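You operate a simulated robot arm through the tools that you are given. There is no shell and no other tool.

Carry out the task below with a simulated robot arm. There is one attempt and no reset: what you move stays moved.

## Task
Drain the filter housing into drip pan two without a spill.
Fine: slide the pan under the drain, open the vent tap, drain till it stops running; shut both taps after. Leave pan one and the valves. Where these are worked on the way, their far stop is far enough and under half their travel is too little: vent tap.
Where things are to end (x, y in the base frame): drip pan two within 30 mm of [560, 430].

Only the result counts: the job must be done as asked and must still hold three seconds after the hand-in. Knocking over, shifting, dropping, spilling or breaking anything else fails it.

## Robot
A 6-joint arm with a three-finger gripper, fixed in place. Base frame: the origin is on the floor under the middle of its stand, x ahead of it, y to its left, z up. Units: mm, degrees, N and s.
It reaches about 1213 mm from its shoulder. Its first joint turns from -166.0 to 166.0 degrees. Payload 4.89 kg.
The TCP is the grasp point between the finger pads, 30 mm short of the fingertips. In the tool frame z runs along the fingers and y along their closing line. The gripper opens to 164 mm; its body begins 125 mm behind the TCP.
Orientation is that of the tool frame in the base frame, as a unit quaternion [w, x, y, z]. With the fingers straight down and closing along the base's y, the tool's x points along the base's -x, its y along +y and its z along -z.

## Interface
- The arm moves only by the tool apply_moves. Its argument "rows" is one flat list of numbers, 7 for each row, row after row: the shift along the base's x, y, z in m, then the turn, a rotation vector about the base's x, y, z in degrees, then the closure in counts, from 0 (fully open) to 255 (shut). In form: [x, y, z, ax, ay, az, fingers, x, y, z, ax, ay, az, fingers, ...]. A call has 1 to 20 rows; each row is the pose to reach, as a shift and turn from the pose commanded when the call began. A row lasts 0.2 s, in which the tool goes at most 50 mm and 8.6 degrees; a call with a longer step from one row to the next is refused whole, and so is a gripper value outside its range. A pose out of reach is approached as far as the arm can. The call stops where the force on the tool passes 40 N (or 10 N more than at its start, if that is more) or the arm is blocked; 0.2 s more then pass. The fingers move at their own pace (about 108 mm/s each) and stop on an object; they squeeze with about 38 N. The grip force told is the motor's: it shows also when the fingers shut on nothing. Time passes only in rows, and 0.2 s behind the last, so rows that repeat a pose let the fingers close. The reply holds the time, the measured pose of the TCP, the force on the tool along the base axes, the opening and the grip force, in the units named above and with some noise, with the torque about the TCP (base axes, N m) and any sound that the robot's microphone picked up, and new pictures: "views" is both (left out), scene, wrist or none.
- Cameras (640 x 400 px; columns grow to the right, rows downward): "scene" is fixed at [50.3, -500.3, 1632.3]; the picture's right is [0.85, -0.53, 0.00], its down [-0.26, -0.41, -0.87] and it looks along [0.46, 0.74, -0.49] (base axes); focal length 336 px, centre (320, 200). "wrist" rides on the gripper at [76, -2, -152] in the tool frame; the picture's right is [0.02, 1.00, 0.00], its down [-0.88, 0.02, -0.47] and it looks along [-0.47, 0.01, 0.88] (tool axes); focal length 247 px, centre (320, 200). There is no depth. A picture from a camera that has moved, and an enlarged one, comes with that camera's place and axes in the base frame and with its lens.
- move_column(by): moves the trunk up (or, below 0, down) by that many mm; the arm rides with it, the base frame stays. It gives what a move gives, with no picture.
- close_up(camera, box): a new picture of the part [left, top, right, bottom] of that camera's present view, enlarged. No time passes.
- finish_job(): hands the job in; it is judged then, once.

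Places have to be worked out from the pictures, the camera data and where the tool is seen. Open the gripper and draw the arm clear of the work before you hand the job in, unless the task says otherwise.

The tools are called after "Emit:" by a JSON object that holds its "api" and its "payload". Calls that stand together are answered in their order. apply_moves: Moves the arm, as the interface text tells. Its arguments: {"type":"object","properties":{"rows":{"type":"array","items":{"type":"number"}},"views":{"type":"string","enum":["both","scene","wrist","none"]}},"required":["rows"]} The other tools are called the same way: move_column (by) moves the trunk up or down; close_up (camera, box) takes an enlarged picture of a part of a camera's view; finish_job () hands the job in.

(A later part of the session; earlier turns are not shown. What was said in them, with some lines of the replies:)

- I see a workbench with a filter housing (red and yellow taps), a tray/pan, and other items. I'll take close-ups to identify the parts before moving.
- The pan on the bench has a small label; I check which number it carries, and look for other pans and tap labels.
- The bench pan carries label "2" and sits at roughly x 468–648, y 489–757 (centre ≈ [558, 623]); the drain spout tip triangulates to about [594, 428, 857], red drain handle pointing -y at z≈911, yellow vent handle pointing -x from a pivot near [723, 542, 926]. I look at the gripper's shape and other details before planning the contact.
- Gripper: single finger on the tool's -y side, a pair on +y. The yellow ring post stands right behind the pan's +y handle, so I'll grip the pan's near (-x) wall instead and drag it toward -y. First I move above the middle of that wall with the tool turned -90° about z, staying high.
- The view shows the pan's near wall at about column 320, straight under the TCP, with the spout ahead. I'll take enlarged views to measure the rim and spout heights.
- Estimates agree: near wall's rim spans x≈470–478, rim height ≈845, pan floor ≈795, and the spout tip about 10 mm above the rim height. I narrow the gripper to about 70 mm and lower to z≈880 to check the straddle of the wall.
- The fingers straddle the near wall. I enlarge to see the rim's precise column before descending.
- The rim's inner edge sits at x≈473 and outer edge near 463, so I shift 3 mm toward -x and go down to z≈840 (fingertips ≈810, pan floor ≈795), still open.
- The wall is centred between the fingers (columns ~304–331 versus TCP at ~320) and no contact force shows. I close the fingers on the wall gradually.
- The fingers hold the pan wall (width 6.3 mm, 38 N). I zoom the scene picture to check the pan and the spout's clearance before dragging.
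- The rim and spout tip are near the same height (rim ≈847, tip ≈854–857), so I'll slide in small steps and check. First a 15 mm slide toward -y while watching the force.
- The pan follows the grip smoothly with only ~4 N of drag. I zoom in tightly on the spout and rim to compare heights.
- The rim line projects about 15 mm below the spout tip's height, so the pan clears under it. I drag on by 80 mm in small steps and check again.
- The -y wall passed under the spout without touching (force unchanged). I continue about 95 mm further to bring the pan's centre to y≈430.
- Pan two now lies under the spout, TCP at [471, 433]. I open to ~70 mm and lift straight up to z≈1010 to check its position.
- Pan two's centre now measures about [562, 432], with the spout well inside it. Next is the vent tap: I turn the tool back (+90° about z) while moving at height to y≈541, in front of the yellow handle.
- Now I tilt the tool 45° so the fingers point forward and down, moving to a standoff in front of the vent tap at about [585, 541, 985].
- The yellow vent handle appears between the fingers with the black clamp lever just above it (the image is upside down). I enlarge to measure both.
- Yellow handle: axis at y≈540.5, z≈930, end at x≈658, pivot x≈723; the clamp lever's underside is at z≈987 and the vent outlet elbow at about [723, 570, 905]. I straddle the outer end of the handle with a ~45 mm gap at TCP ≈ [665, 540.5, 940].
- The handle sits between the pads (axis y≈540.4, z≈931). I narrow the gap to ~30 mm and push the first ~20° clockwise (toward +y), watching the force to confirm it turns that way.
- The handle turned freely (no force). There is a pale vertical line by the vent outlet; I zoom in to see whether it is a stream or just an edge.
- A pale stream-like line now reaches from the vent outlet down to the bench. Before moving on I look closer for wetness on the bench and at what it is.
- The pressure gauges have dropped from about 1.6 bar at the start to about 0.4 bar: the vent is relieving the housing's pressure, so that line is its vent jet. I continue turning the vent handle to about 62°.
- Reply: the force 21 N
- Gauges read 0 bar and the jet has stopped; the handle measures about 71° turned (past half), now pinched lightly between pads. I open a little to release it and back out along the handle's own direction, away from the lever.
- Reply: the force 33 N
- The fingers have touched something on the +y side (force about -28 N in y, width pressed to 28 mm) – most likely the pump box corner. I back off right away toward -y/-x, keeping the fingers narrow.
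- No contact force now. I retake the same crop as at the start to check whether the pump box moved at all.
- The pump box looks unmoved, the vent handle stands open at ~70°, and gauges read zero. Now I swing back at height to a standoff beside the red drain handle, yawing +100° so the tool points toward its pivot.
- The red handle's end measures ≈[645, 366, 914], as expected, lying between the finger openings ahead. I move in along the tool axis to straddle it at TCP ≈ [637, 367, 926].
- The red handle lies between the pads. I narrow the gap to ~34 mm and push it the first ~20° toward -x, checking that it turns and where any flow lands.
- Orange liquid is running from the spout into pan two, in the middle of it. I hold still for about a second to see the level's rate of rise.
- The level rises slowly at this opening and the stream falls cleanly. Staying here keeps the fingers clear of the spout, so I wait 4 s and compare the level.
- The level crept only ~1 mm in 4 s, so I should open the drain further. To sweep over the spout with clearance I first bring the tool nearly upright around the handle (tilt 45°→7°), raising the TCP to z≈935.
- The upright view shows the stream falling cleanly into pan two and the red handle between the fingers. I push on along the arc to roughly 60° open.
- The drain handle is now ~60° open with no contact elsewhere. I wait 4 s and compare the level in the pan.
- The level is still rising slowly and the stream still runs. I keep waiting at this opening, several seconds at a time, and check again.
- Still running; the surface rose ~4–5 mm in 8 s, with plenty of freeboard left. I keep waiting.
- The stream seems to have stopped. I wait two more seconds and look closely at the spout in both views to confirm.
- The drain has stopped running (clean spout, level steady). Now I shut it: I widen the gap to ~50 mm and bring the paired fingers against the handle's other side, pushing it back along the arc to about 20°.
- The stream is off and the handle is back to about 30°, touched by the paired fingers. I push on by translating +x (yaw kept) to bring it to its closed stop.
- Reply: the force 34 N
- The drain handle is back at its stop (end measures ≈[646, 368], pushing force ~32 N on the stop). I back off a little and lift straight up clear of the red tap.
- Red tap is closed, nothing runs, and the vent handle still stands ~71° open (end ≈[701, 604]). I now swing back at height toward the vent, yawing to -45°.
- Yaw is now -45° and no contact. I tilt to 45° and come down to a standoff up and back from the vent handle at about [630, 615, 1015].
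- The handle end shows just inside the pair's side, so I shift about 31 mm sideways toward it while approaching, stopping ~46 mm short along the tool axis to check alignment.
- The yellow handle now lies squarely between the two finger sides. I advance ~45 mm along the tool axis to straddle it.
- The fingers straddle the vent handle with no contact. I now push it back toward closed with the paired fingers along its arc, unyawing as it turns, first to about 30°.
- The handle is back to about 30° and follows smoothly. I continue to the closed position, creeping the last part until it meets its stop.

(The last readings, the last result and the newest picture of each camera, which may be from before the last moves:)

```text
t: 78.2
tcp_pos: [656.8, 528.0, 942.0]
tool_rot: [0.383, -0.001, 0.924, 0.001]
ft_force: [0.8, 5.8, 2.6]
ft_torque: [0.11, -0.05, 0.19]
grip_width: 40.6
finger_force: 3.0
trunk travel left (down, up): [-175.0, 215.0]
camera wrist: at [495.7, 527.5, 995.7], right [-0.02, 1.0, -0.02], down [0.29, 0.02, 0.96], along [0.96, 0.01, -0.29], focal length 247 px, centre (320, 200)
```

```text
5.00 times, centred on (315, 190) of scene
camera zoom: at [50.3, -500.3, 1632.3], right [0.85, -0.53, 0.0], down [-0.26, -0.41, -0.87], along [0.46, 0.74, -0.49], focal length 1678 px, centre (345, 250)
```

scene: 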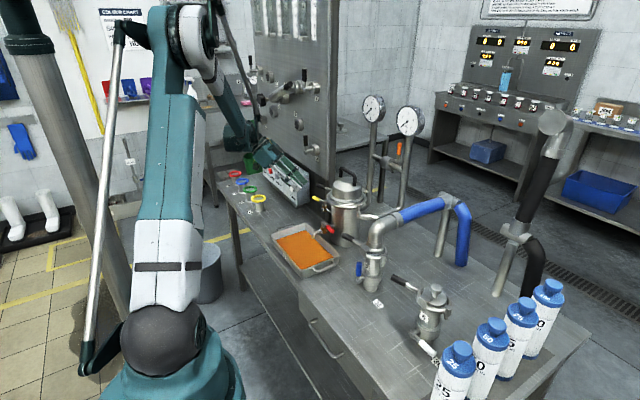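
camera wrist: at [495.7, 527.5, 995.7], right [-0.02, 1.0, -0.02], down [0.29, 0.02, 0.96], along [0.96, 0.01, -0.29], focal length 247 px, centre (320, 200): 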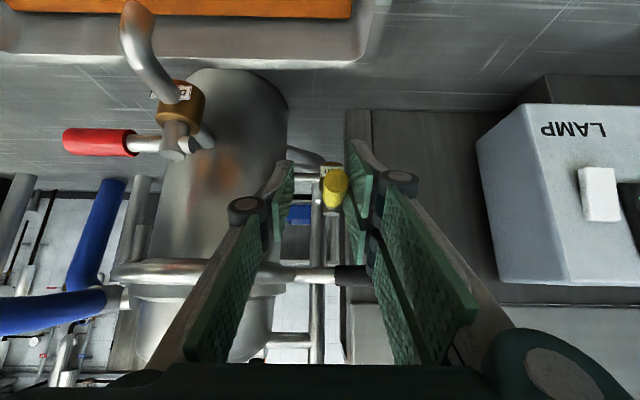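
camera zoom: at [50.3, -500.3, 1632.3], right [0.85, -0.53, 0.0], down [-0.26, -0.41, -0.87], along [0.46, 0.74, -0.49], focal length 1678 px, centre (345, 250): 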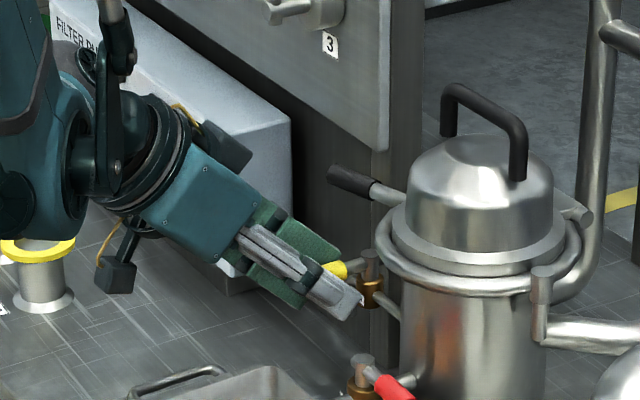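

The handle end measures y≈539.7, i.e. back at its original closed line, and a contact force has appeared. I press 3 mm more to make sure it is against the stop, then centre the gap and back straight out.

Emit:
{"api": "apply_moves", "payload": {"rows": [0, -0.002, 0, 0, 0, 0, 196, 0, -0.004, 0, 0, 0, 0, 196], "views": "none"}}

Emit:
{"api": "close_up", "payload": {"camera": "wrist", "box": [220, 80, 440, 280]}}

```text
t: 78.8
tcp_pos: [657.1, 526.0, 941.6]
tool_rot: [0.383, -0.001, 0.924, 0.0]
ft_force: [-2.5, 19.3, 1.8]
ft_torque: [0.22, -0.07, 0.65]
grip_width: 45.8
finger_force: 9.7
trunk travel left (down, up): [-175.0, 215.0]
```

```text
2.00 times, centred on (330, 180) of wrist
camera zoom: at [495.7, 524.5, 995.7], right [-0.02, 1.0, -0.02], down [0.29, 0.02, 0.96], along [0.96, 0.01, -0.29], focal length 494 px, centre (300, 240)
```

zoom: 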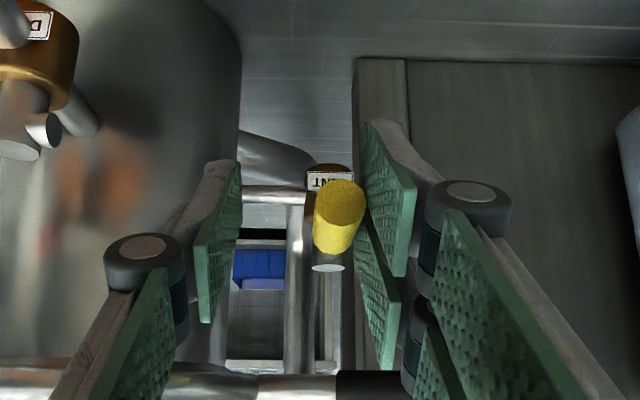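

The vent handle is firmly on its closed stop (19 N reaction). I centre the gap on the handle and withdraw backward and up.

Emit:
{"api": "apply_moves", "payload": {"rows": [0, 0.005, 0, 0, 0, 0, 196, 0, 0.012, 0, 0, 0, 0, 196, 0, 0.014, 0, 0, 0, 0, 196, -0.012, 0.014, 0.01, 0, 0, 0, 196, -0.03, 0.014, 0.026, 0, 0, 0, 196, -0.055, 0.014, 0.05, 0, 0, 0, 196, -0.085, 0.014, 0.08, 0, 0, 0, 196, -0.12, 0.01, 0.11, 0, 0, 0, 196, -0.15, 0.0, 0.14, 0, 0, 0, 196, -0.18, -0.01, 0.17, 0, 0, 0, 180], "views": "both"}}

Emit:
{"api": "close_up", "payload": {"camera": "scene", "box": [240, 150, 380, 280]}}

Emit:
{"api": "close_up", "payload": {"camera": "wrist", "box": [180, 80, 420, 260]}}

```text
t: 81.0
tcp_pos: [479.9, 514.8, 1112.1]
tool_rot: [0.383, 0.0, 0.924, -0.001]
ft_force: [3.4, 0.3, -0.9]
ft_torque: [-0.17, 0.24, -0.16]
grip_width: 48.3
finger_force: 0.1
trunk travel left (down, up): [-175.0, 215.0]
camera wrist: at [319.1, 514.0, 1167.1], right [-0.01, 1.0, -0.02], down [0.29, 0.02, 0.96], along [0.96, 0.01, -0.29], focal length 247 px, centre (320, 200)
```

scene: 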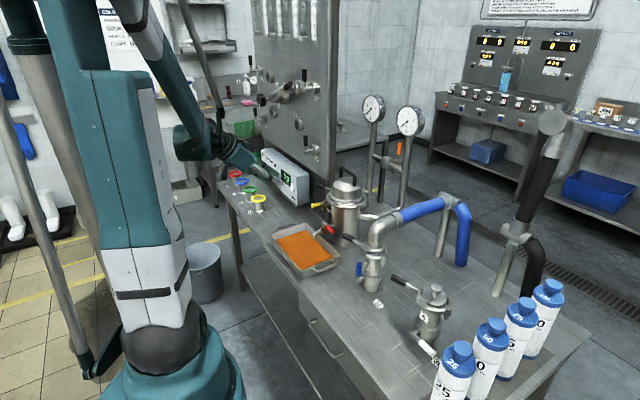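
wrist: 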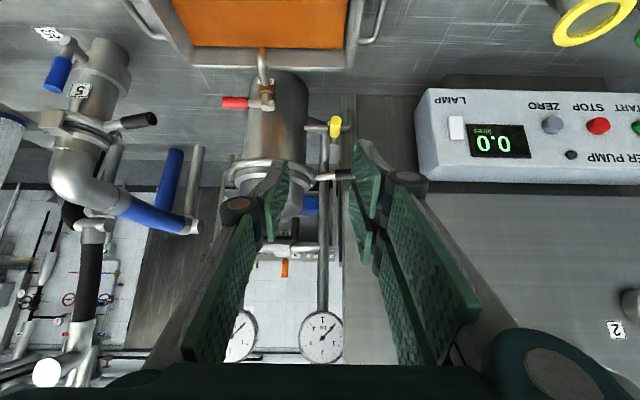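

```text
3.08 times, centred on (310, 215) of scene
camera zoom: at [50.3, -500.3, 1632.3], right [0.85, -0.53, 0.0], down [-0.26, -0.41, -0.87], along [0.46, 0.74, -0.49], focal length 1032 px, centre (351, 154)
```

zoom: 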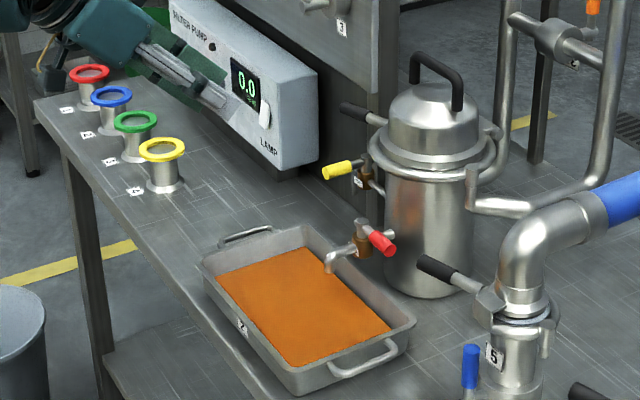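

```text
2.22 times, centred on (300, 170) of wrist
camera zoom: at [319.1, 514.0, 1167.1], right [-0.01, 1.0, -0.02], down [0.29, 0.02, 0.96], along [0.96, 0.01, -0.29], focal length 549 px, centre (364, 267)
```

zoom: 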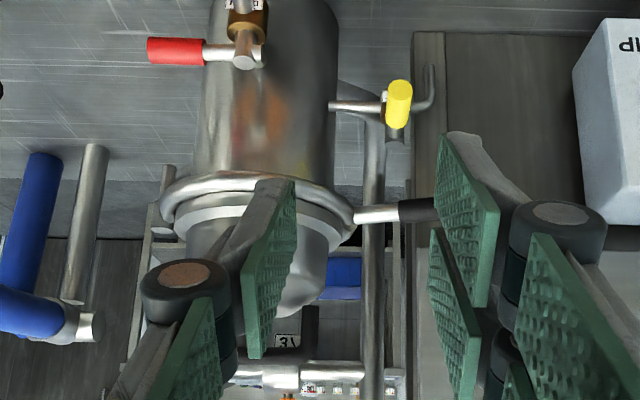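

Both taps look back in their original closed positions and the pan is full of orange with none on the bench. I compare with the starting crop, then straighten the tool, open the gripper and draw clear toward the starting pose.

Emit:
{"api": "close_up", "payload": {"camera": "scene", "box": [210, 140, 410, 265]}}

Emit:
{"api": "apply_moves", "payload": {"rows": [-0.015, 0.003, 0.015, 0, 7, 0, 150, -0.03, 0.006, 0.03, 0, 14, 0, 100, -0.045, 0.01, 0.045, 0, 21, 0, 50, -0.06, 0.015, 0.06, 0, 28, 0, 0, -0.08, 0.02, 0.075, 0, 35, 0, 0, -0.1, 0.025, 0.09, 0, 42, 0, 0, -0.115, 0.03, 0.105, 0, 45, 0, 0, -0.125, 0.035, 0.12, 0, 45, 0, 0], "views": "both"}}

Emit:
{"api": "close_up", "payload": {"camera": "wrist", "box": [160, 130, 440, 330]}}

```text
3.20 times, centred on (310, 202) of scene
camera zoom: at [50.3, -500.3, 1632.3], right [0.85, -0.53, 0.0], down [-0.26, -0.41, -0.87], along [0.46, 0.74, -0.49], focal length 1074 px, centre (352, 192)
```

zoom: 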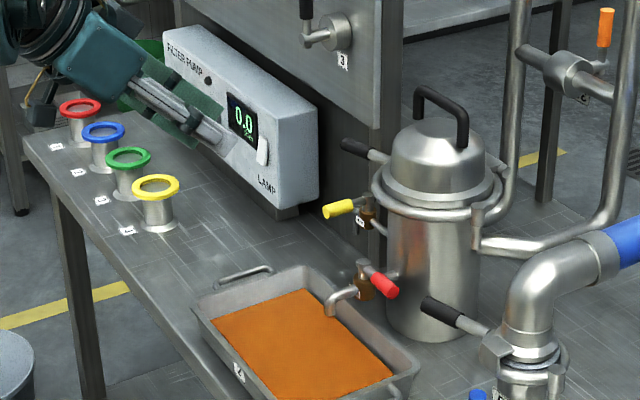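

```text
t: 82.8
tcp_pos: [353.4, 551.2, 1232.0]
tool_rot: [-0.001, 0.0, 1.0, 0.001]
ft_force: [0.5, 0.4, -0.1]
ft_torque: [-0.05, 0.08, 0.0]
grip_width: 164.3
finger_force: 0.0
trunk travel left (down, up): [-175.0, 215.0]
camera wrist: at [277.7, 550.4, 1385.0], right [-0.02, 1.0, 0.0], down [0.88, 0.02, 0.47], along [0.47, 0.01, -0.88], focal length 247 px, centre (320, 200)
```

scene: 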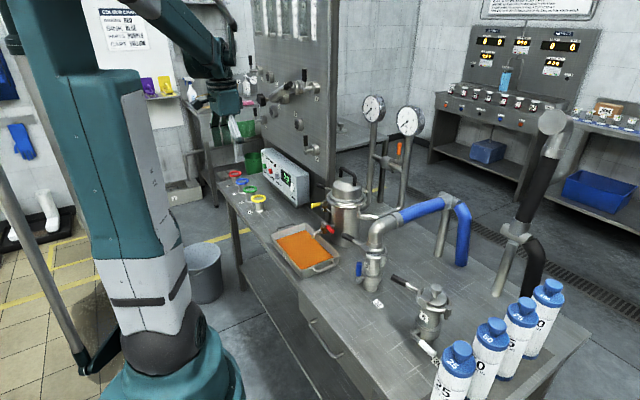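
wrist: 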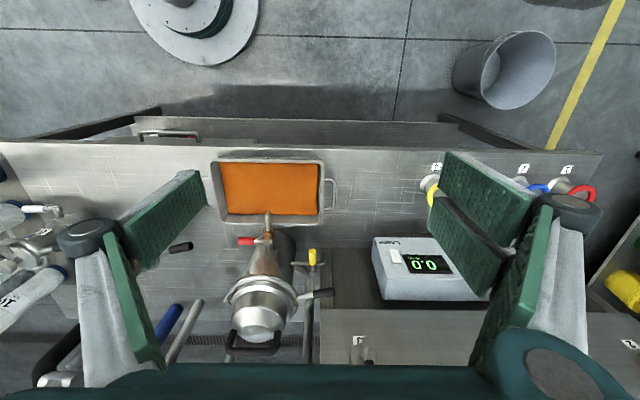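

```text
2.00 times, centred on (300, 230) of wrist
camera zoom: at [277.7, 550.4, 1385.0], right [-0.02, 1.0, 0.0], down [0.88, 0.02, 0.47], along [0.47, 0.01, -0.88], focal length 494 px, centre (360, 140)
```

zoom: 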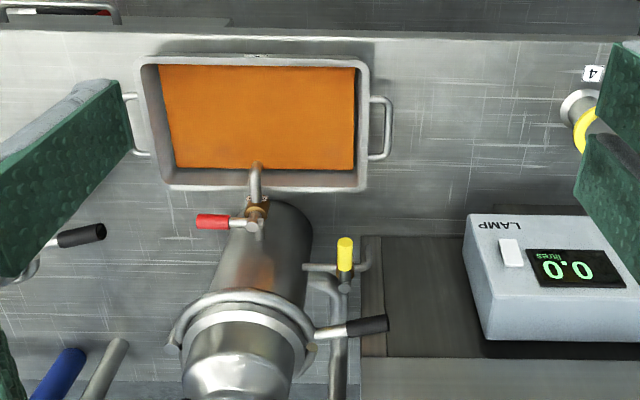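

Both taps are in their original closed positions, nothing runs or lies spilled, the pump box and other items look as at the start, and pan two sits at roughly [555–562, 432]. I take one last look at the taps and spout before handing in.

Emit:
{"api": "close_up", "payload": {"camera": "scene", "box": [290, 180, 360, 250]}}

Emit:
{"api": "close_up", "payload": {"camera": "wrist", "box": [220, 200, 340, 275]}}

```text
5.71 times, centred on (325, 215) of scene
camera zoom: at [50.3, -500.3, 1632.3], right [0.85, -0.53, 0.0], down [-0.26, -0.41, -0.87], along [0.46, 0.74, -0.49], focal length 1918 px, centre (291, 114)
```

zoom: 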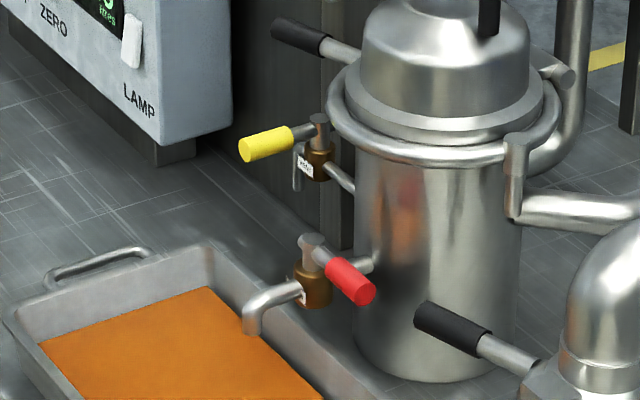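

```text
5.33 times, centred on (280, 238) of wrist
camera zoom: at [277.7, 550.4, 1385.0], right [-0.02, 1.0, 0.0], down [0.88, 0.02, 0.47], along [0.47, 0.01, -0.88], focal length 1317 px, centre (533, 0)
```

zoom: 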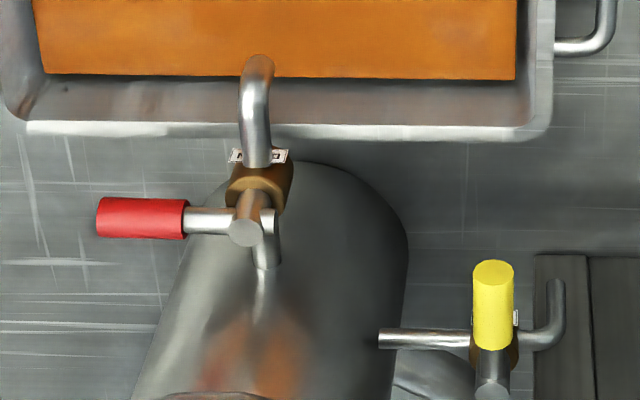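

Both handles match their starting closed positions, the spout is dry, the pan holds the drained liquid, and the arm is clear with the gripper open. I hand the job in.

Emit:
{"api": "finish_job", "payload": {}}

```text
The job is handed in.
```

The filter housing is drained into drip pan two, both taps are shut, and I've handed the job in. I don't have the judge's result.

- **Pan two:** it sits under the drain spout at about [553–562, 432], inside the 30 mm allowance around [560, 430].
- **Vent tap:** I turned it about 71° open. The gauges fell from roughly 1.5 bar to zero. I shut it against its stop afterwards.
- **Drain tap:** I opened it about 60° and left it until the stream stopped. I shut it against its stop too.
- **Spills:** all the orange liquid I saw went into the pan. When the vent first opened, a pale jet ran from its outlet down to the bench for about a second. It stopped once the pressure was gone, and I took it for air. No wet patch showed on the bench in the later pictures.
- **Contact:** while backing away from the vent, the fingers pressed against what was most likely the corner of the filter pump box, with about 28 N. Before-and-after pictures show no shift in the box and no change to its display or switch.

I did not touch pan one or the other valves. The gripper is open and the arm is back near its starting pose.
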